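You operate a simulated robot arm through the tools that you are given. There is no shell and no other tool. Be economical: measure what you need, move in short steps, check, and stop when the job is done.

You run a simulated robot arm. Do the job below in one go: nothing can be reset, and whatever is moved stays where it is left.

TASK
Take the mirror that says "35" from the top of the low bench and put it on the tray.

Only the result counts: the job must be done as asked and must still hold three seconds after the hand-in. Knocking over, shifting, dropping, spilling or breaking anything else fails it.

THE ROBOT
A 6-joint arm with a two-finger parallel gripper, fixed in place. Base frame: the origin is at the foot of the arm, x ahead of it, y to its left, z up; the work surface is at about z = 80. Units: cm, degrees, N and s.
With the tool pointing down near the work surface it reaches from about 26 to 68 cm from the base axis. Its first joint turns from -66.0 to 66.0 degrees. Payload 2.9 kg.
The tool frame sits at the grasp point between the pads (the TCP): z along the fingers, y along the line on which they close. The tips reach 3 cm beyond it. The gripper opens to 11 cm. The fingers are 2 cm wide and 1 cm thick; the gripper's body (4.8 by 11.2 cm) begins 5.5 cm behind the TCP.
Orientation is that of the tool frame in the base frame, as a unit quaternion [x, y, z, w]. With the fingers straight down and closing along the base's y, the tool's x points along the base's -x, its y along +y and its z along -z.

THE INTERFACE
- The arm moves only by the tool jog_arm. Its argument "motion" is text: rows parted by semicolons, each of 5 numbers parted by spaces: the shift along the tool's x, y, z in cm, then the turn about the tool's z in degrees, then the opening, from 0 (shut) to 1 (fully open). In form: x y z spin fingers; .... A call has 1 to 12 rows; each row is the pose to reach, as a shift and turn from the pose commanded when the call began, along the tool's axes at that moment. Each row takes 0.2 s and may step no farther than 5 cm and 8.6 degrees from the row before; otherwise, or with a gripper value out of range, the whole call is refused. Where a pose cannot be reached the arm comes as near as it can. A force on the tool above 40 N (or 10 N above the force at the start of the call, whichever is more), or a blocked arm, ends the call early, and 0.2 s more pass. The fingers move at their own pace (about 10.8 cm/s each) and stop on an object; they squeeze with about 33 N. The grip force told is the motor's: it shows also when the fingers shut on nothing. Time passes only in rows, and 0.2 s behind the last, so rows that repeat a pose let the fingers close. It gives the time, the measured TCP pose, the force on the tool (base axes), the opening and the grip force at its end, in the units of the frame above (readings bear some noise), and new pictures: "pictures" is both (left out), scene, wrist or none.
- Cameras (640 x 400 px; columns grow to the right, rows downward): "scene" is fixed at [6.3, 42.49, 138.12]; the picture's right is [-0.87, -0.49, 0.00], its down [-0.29, 0.52, -0.81] and it looks along [0.40, -0.70, -0.59] (base axes); focal length 310 px, centre (320, 200). "wrist" rides on the gripper at [-3.6, 0, -5.7] in the tool frame; the picture's right is [0.00, -1.00, 0.00], its down [0.97, 0.00, -0.24] and it looks along [0.24, 0.00, 0.97] (tool axes); focal length 218 px, centre (320, 200). There is no depth. A picture from a camera that has moved, and an enlarged one, comes with that camera's place and axes in the base frame and with its lens.
- inspect(camera, box): a new picture of the part [left, top, right, bottom] of that camera's present view, enlarged. No time passes.
- close_job(): hands the job in; it is judged then, once.

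Work in short steps. Places have to be worked out from the pictures, the camera data and where the tool is seen: move nearer, look again, correct. Check each grasp and each placing, and mend what went wrong. You have 90 turns and 150 pictures in all, those below and enlarged ones among them. Open the gripper and draw the arm clear of the work before you hand the job in, unless the task says otherwise; then end with one line.

The tools are called after "Request:" as name(argument=value, ...) on one line, values as JSON. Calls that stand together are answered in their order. jog_arm: Moves the arm, as the interface text tells. Its arguments: {"type":"object","properties":{"motion":{"type":"string"},"pictures":{"type":"string","enum":["both","scene","wrist","none"]}},"required":["motion"]} The other tools are called the same way: inspect (camera, box) takes an enlarged picture of a part of a camera's view; close_job () hands the job in.

At the start:

```text
time: 0.0
tcp_pos: [41.48, -9.27, 108.35]
orientation: [0.0, 1.0, 0.0, 0.0]
force: [0.6, -0.4, 0.6]
opening: 11.0
finger_force: 0.0
```

scene: 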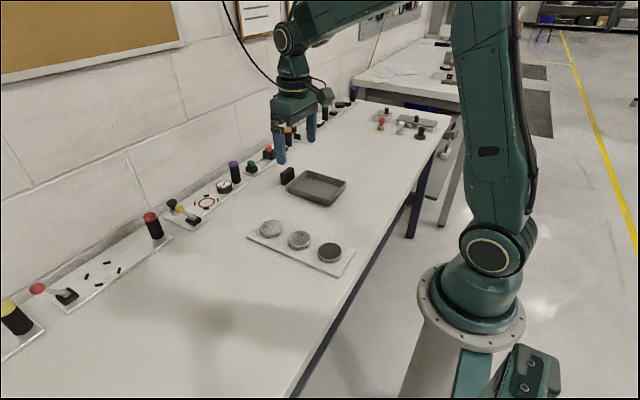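
wrist: 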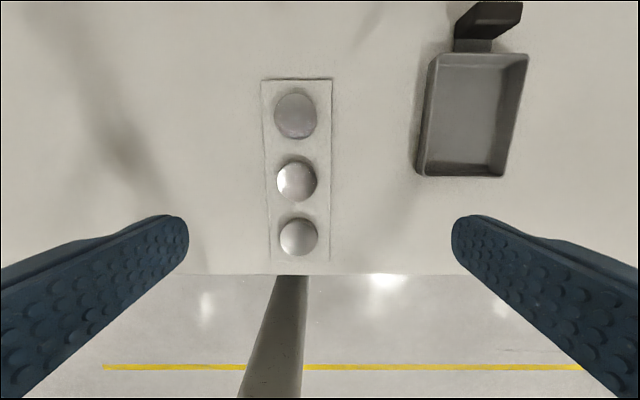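

The three discs on a low bench are probably the mirrors. I'll zoom in to find the one that says 35.

Request:
inspect(camera="wrist", box=[240, 70, 350, 270])

Request:
inspect(camera="scene", box=[230, 160, 370, 280])

```text
2.00 times, centred on (295, 170) of wrist
camera zoom: at [45.16, -9.3, 114.14], right [0.0, -1.0, 0.0], down [-0.97, 0.0, 0.24], along [-0.24, 0.0, -0.97], focal length 436 px, centre (370, 260)
```

zoom: 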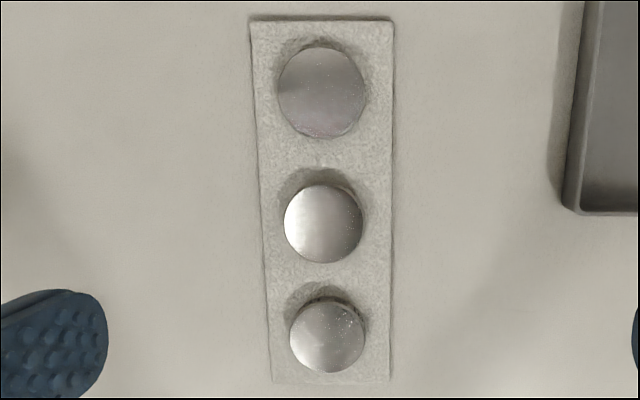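

```text
3.33 times, centred on (300, 220) of scene
camera zoom: at [6.3, 42.49, 138.12], right [-0.87, -0.49, 0.0], down [-0.29, 0.52, -0.81], along [0.4, -0.7, -0.59], focal length 1034 px, centre (387, 133)
```

zoom: 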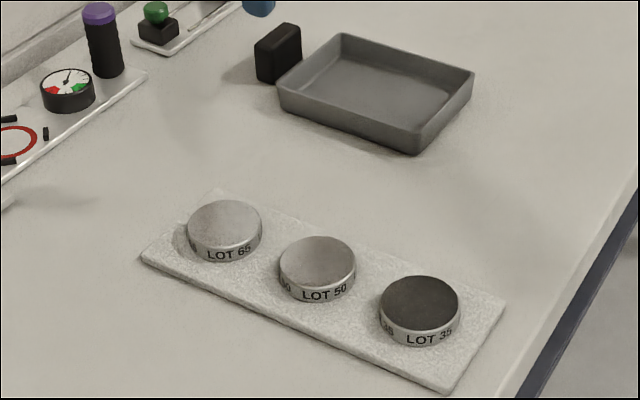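

The LOT 35 disc is the one nearest the base, at about (31.1, -5.9) with its top near z=82.5. The tray is at about (50, -32). I'll move above the disc and look again.

Request:
jog_arm(motion="3.5 1.1 2 0 1; 7 2.3 4 0 1; 10.4 3.4 7 0 1; 10.4 3.4 11 0 1; 10.4 3.4 14 0 1; 10.4 3.4 14 0 1")

```text
time: 1.4
tcp_pos: [30.99, -5.79, 94.47]
orientation: [0.0, 1.0, 0.0, -0.001]
force: [-0.1, 0.9, -0.6]
opening: 11.0
finger_force: 0.1
camera wrist: at [34.73, -5.83, 100.06], right [0.0, -1.0, 0.0], down [-0.97, 0.0, 0.24], along [-0.24, 0.0, -0.97], focal length 218 px, centre (320, 200)
```

scene: 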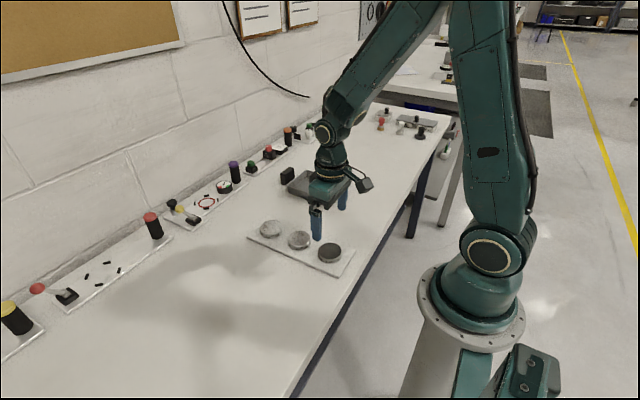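
wrist: 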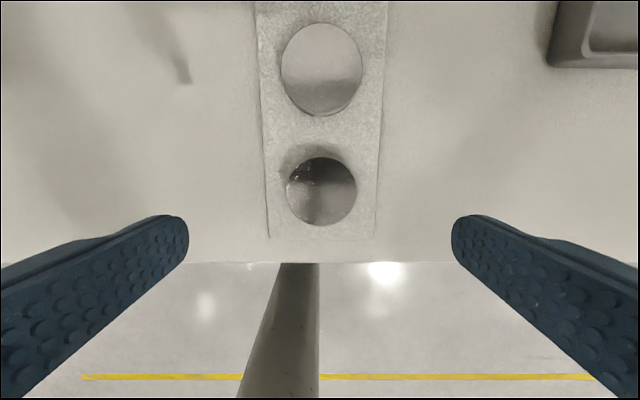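

The disc is centred at about (31.15, -5.9), so the tool is nearly aligned. I'll lower until the tips are just above the disc's top and check from the side.

Request:
jog_arm(motion="-0.1 -0.1 3 0 1; -0.1 -0.1 6 0 1; -0.1 -0.1 8.2 0 0.85; -0.1 -0.1 8.2 0 0.8", pictures="wrist")

Request:
inspect(camera="scene", box=[280, 190, 380, 280])

```text
time: 2.4
tcp_pos: [31.19, -5.99, 86.18]
orientation: [-0.001, 1.0, 0.0, 0.001]
force: [-0.8, 0.2, 0.7]
opening: 8.82
finger_force: 0.0
camera wrist: at [34.85, -5.94, 91.92], right [0.0, -1.0, 0.0], down [-0.97, 0.0, 0.24], along [-0.24, 0.0, -0.97], focal length 218 px, centre (320, 200)
```

wrist: 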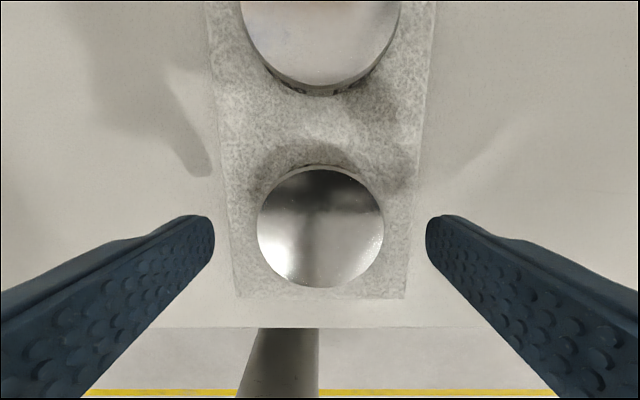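

```text
4.44 times, centred on (330, 235) of scene
camera zoom: at [6.3, 42.49, 138.12], right [-0.87, -0.49, 0.0], down [-0.29, 0.52, -0.81], along [0.4, -0.7, -0.59], focal length 1379 px, centre (276, 44)
```

zoom: 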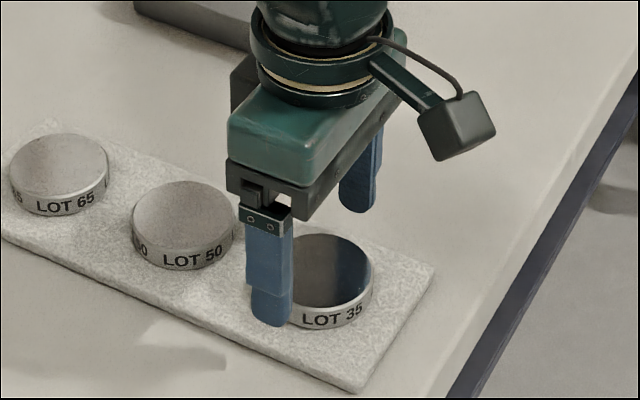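

The disc is aligned, with its top at about z=82.5 and the bench top near 81. I'll go down 1.8 cm so the tips end around z=81.4, then close.

Request:
jog_arm(motion="0 0 1 0 0.8; 0 0 1.8 0 0.8; 0 0 1.8 0 0.8; 0 0 1.8 0 0.6; 0 0 1.8 0 0.4; 0 0 1.8 0 0.4; 0 0 1.8 0 0.4", pictures="wrist")

Request:
inspect(camera="scene", box=[280, 190, 380, 280])

```text
time: 4.0
tcp_pos: [31.17, -5.96, 84.43]
orientation: [-0.001, 1.0, 0.0, 0.0]
force: [0.4, 0.1, -0.7]
opening: 5.87
finger_force: 32.6
camera wrist: at [34.86, -5.94, 90.14], right [0.0, -1.0, 0.0], down [-0.97, 0.0, 0.24], along [-0.24, 0.0, -0.97], focal length 218 px, centre (320, 200)
```

wrist: 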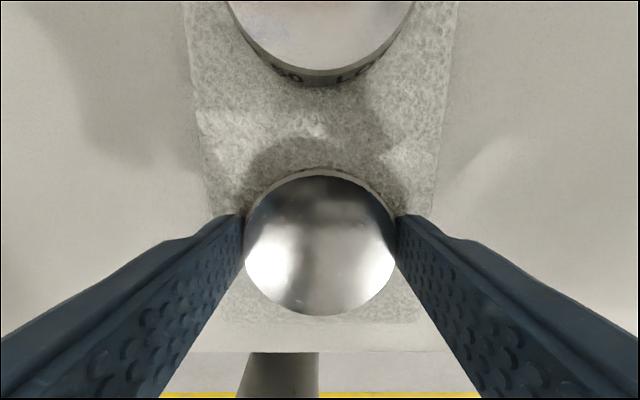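

```text
4.44 times, centred on (330, 235) of scene
camera zoom: at [6.3, 42.49, 138.12], right [-0.87, -0.49, 0.0], down [-0.29, 0.52, -0.81], along [0.4, -0.7, -0.59], focal length 1379 px, centre (276, 44)
```

zoom: 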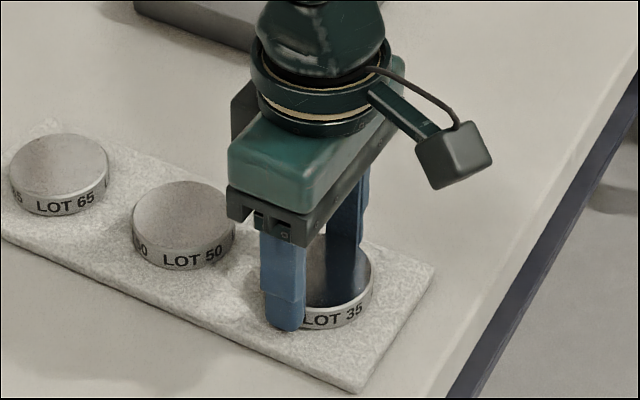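

The disc is held: the opening is 5.87 cm and the grip force 33 N. I'll lift it straight up and check.

Request:
jog_arm(motion="0 0 -1 0 0.4; 0 0 -3 0 0.4; 0 0 -6 0 0.4; 0 0 -10 0 0.4; 0 0 -12 0 0.4; 0 0 -12 0 0.4")

```text
time: 5.4
tcp_pos: [31.29, -6.0, 96.48]
orientation: [0.0, 1.0, 0.0, 0.001]
force: [-0.5, -0.1, -2.0]
opening: 5.85
finger_force: 32.8
camera wrist: at [34.83, -5.98, 102.18], right [0.0, -1.0, 0.0], down [-0.97, 0.0, 0.24], along [-0.24, 0.0, -0.97], focal length 218 px, centre (320, 200)
```

scene: 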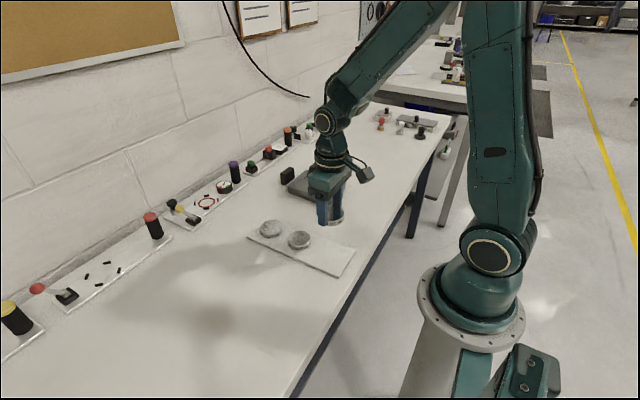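
wrist: 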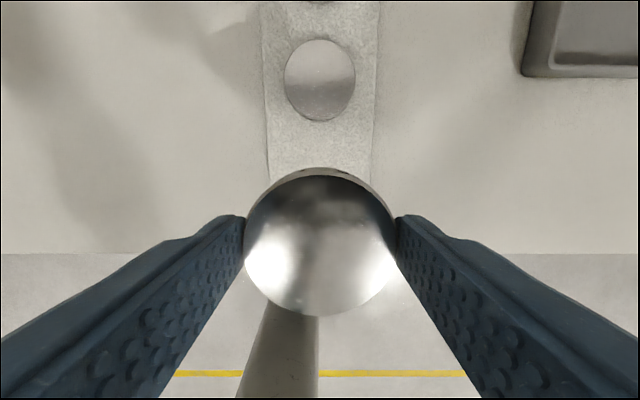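

The lift is good. I'll carry the disc at this height to above the tray centre, about (50, -32).

Request:
jog_arm(motion="-1.2 -1.6 0 0 0.4; -3.2 -4.5 0 0 0.4; -5.5 -7.6 0 0 0.4; -7.8 -10.9 0 0 0.4; -10.1 -14.2 0 0 0.4; -12.4 -17.4 0 0 0.4; -14.7 -20.6 0 0 0.4; -16.8 -23.4 0 0 0.4; -18.2 -25.3 0 0 0.4; -18.7 -26 0 0 0.4; -18.7 -26 0 0 0.4")

Request:
inspect(camera="scene", box=[260, 130, 380, 230])

```text
time: 7.8
tcp_pos: [49.87, -32.01, 96.4]
orientation: [-0.001, 1.0, 0.0, -0.001]
force: [-0.1, 0.5, -0.7]
opening: 5.91
finger_force: 32.5
camera wrist: at [53.55, -32.01, 102.14], right [0.0, -1.0, 0.0], down [-0.97, 0.0, 0.24], along [-0.24, 0.0, -0.97], focal length 218 px, centre (320, 200)
```

scene: 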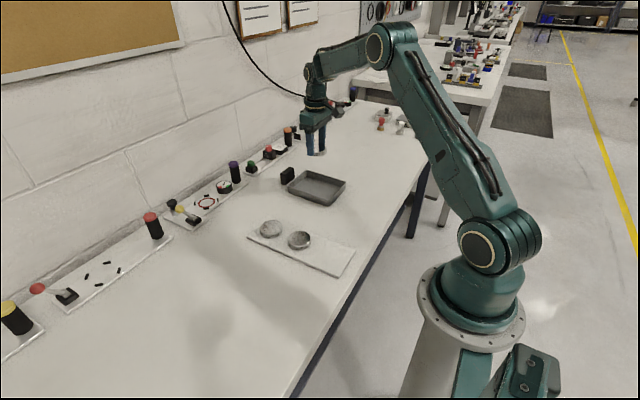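
wrist: 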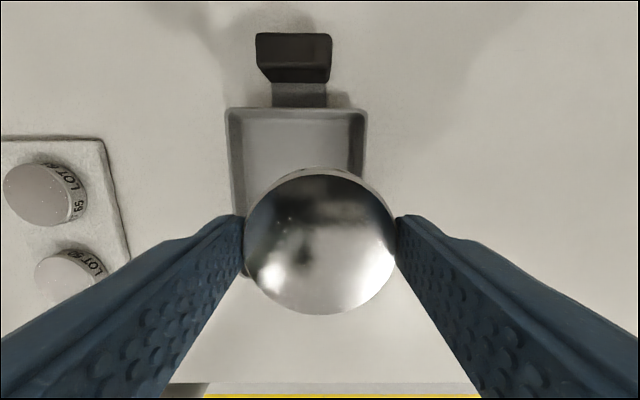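

```text
4.00 times, centred on (320, 180) of scene
camera zoom: at [6.31, 42.49, 138.12], right [-0.87, -0.49, 0.0], down [-0.29, 0.52, -0.81], along [0.4, -0.7, -0.59], focal length 1241 px, centre (320, 280)
```

zoom: 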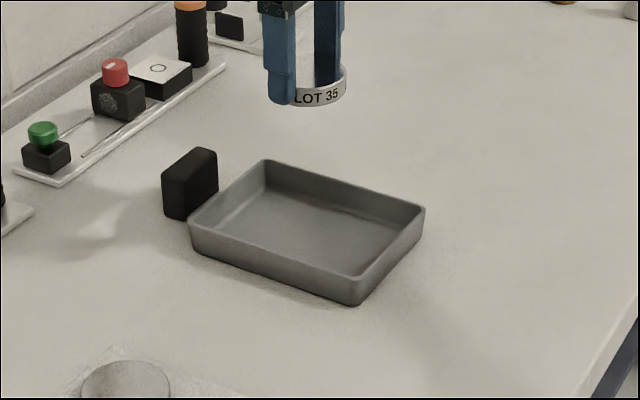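

From the tray rim in both pictures, the centre works out at about (48.8, -30.0), with the rim near z=82.5 and 11 cm across in y. I'll shift over and lower to just above the rim.

Request:
jog_arm(motion="1.1 2 0 0 0.4; 1.1 2 3 0 0.4; 1.1 2 6 0 0.4; 1.1 2 8.5 0 0.4; 1.1 2 8.5 0 0.4", pictures="wrist")

Request:
inspect(camera="scene", box=[270, 140, 370, 220])

```text
time: 9.0
tcp_pos: [48.8, -30.08, 87.89]
orientation: [-0.001, 1.0, -0.001, 0.0]
force: [0.5, 0.5, 0.0]
opening: 5.9
finger_force: 33.4
camera wrist: at [52.46, -30.07, 93.6], right [0.0, -1.0, 0.0], down [-0.97, 0.0, 0.24], along [-0.24, 0.0, -0.97], focal length 218 px, centre (320, 200)
```

wrist: 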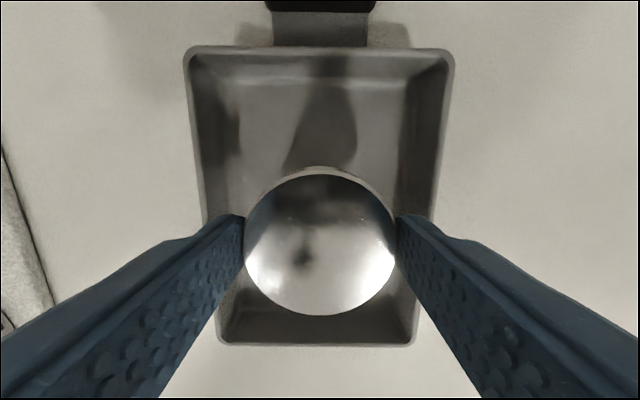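

```text
5.00 times, centred on (320, 180) of scene
camera zoom: at [6.3, 42.49, 138.12], right [-0.87, -0.49, 0.0], down [-0.29, 0.52, -0.81], along [0.4, -0.7, -0.59], focal length 1551 px, centre (320, 300)
```

zoom: 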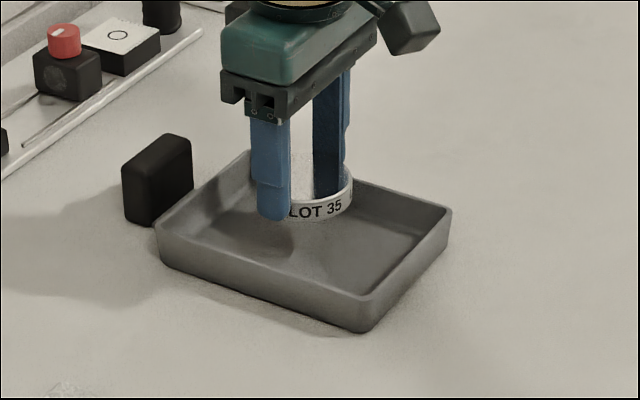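

The disc is centred over the tray with clearance on every side. I'll lower it to just above the tray floor.

Request:
jog_arm(motion="0 0 1.5 0 0.4; 0 0 2.8 0 0.4; 0 0 3.4 0 0.4; 0 0 3.4 0 0.4", pictures="none")

Request:
inspect(camera="scene", box=[270, 140, 370, 220])

```text
time: 10.0
tcp_pos: [48.87, -30.14, 84.58]
orientation: [0.0, 1.0, 0.0, 0.0]
force: [0.3, 0.1, -0.1]
opening: 5.87
finger_force: 33.4
```

```text
5.00 times, centred on (320, 180) of scene
camera zoom: at [6.3, 42.49, 138.12], right [-0.87, -0.49, 0.0], down [-0.29, 0.52, -0.81], along [0.4, -0.7, -0.59], focal length 1551 px, centre (320, 300)
```

zoom: 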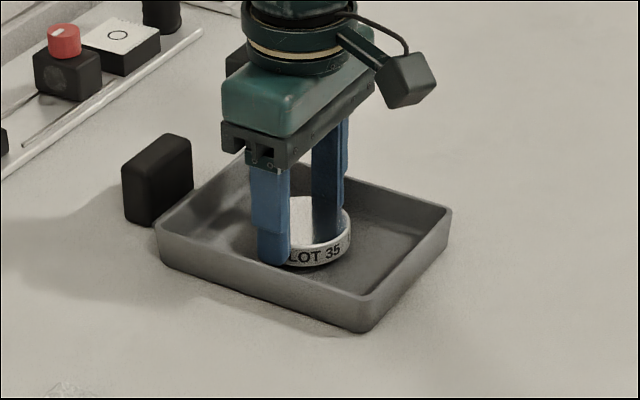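

There's no contact yet, so I'll go down in small steps and watch the force.

Request:
jog_arm(motion="0 0 0.2 0 0.4; 0 0 0.4 0 0.4; 0 0 0.4 0 0.4", pictures="none")

```text
time: 10.8
tcp_pos: [48.79, -29.97, 84.19]
orientation: [0.001, 1.0, -0.001, 0.0]
force: [-0.5, -1.1, -1.3]
opening: 5.88
finger_force: 32.6
```

Still no contact force. I'll lower another 0.3 cm.

Request:
jog_arm(motion="0 0 0.15 0 0.4; 0 0 0.3 0 0.4; 0 0 0.3 0 0.4", pictures="none")

```text
time: 11.6
tcp_pos: [48.96, -30.0, 83.9]
orientation: [0.0, 1.0, 0.0, 0.001]
force: [-2.2, 2.8, 9.2]
opening: 5.9
finger_force: 33.3
```

The force reads +9 N in z, so the disc is touching the floor. I'll open the fingers slightly so they stay clear of the tray walls, then look.

Request:
jog_arm(motion="0 0 0 0 0.57; 0 0 0 0 0.62; 0 0 0 0 0.62", pictures="wrist")

```text
time: 12.4
tcp_pos: [48.81, -30.01, 83.88]
orientation: [0.001, 1.0, 0.001, 0.0]
force: [-0.4, -0.8, -0.9]
opening: 6.8
finger_force: 0.0
camera wrist: at [52.47, -30.01, 89.54], right [0.0, -1.0, 0.0], down [-0.97, 0.0, 0.24], along [-0.24, 0.0, -0.97], focal length 218 px, centre (320, 200)
```

wrist: 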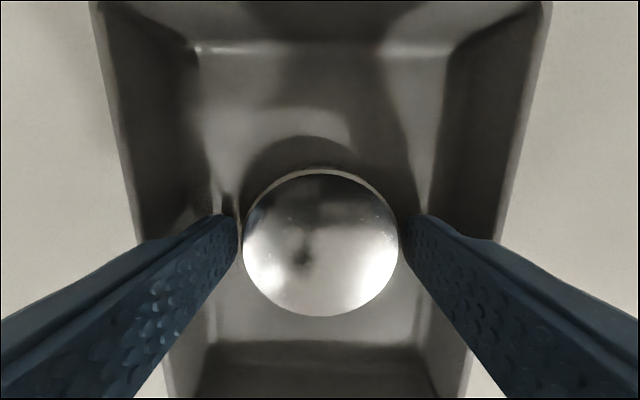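

The disc is released and the fingers are clear on both sides. I'll raise the arm straight up and check.

Request:
jog_arm(motion="0 0 -1 0 0.62; 0 0 -3 0 0.62; 0 0 -6 0 0.62; 0 0 -10 0 0.8; 0 0 -14 0 1; 0 0 -18 0 1; 0 0 -18 0 1")

Request:
inspect(camera="scene", box=[230, 160, 370, 280])

```text
time: 14.0
tcp_pos: [48.94, -30.11, 101.8]
orientation: [0.0, 1.0, 0.0, 0.0]
force: [0.0, 0.3, 0.3]
opening: 11.0
finger_force: 0.1
camera wrist: at [52.53, -30.06, 107.59], right [0.0, -1.0, 0.0], down [-0.97, 0.0, 0.24], along [-0.24, 0.0, -0.97], focal length 218 px, centre (320, 200)
```

scene: 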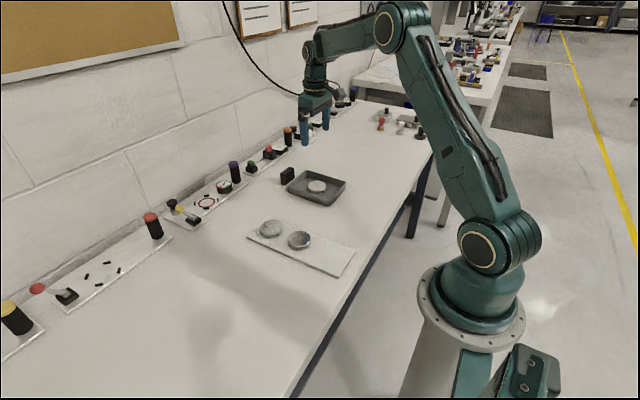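
wrist: 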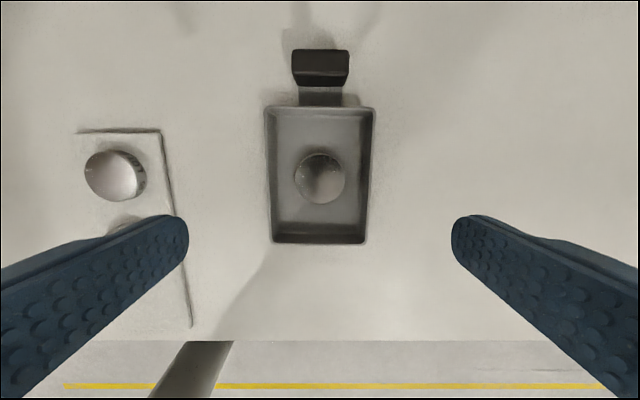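

```text
3.33 times, centred on (300, 220) of scene
camera zoom: at [6.3, 42.49, 138.12], right [-0.87, -0.49, 0.0], down [-0.29, 0.52, -0.81], along [0.4, -0.7, -0.59], focal length 1034 px, centre (387, 133)
```

zoom: 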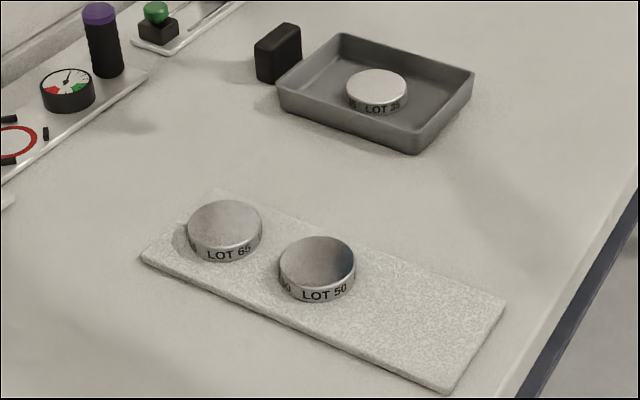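

The LOT 35 mirror lies flat in the tray, the other two haven't moved, and the arm is clear. I'll hand the job in.

Request:
close_job()

```text
The job is handed in.
```

The mirror marked "35" is on the tray, the other two mirrors are where they were, the gripper is open and clear, and the job is handed in.
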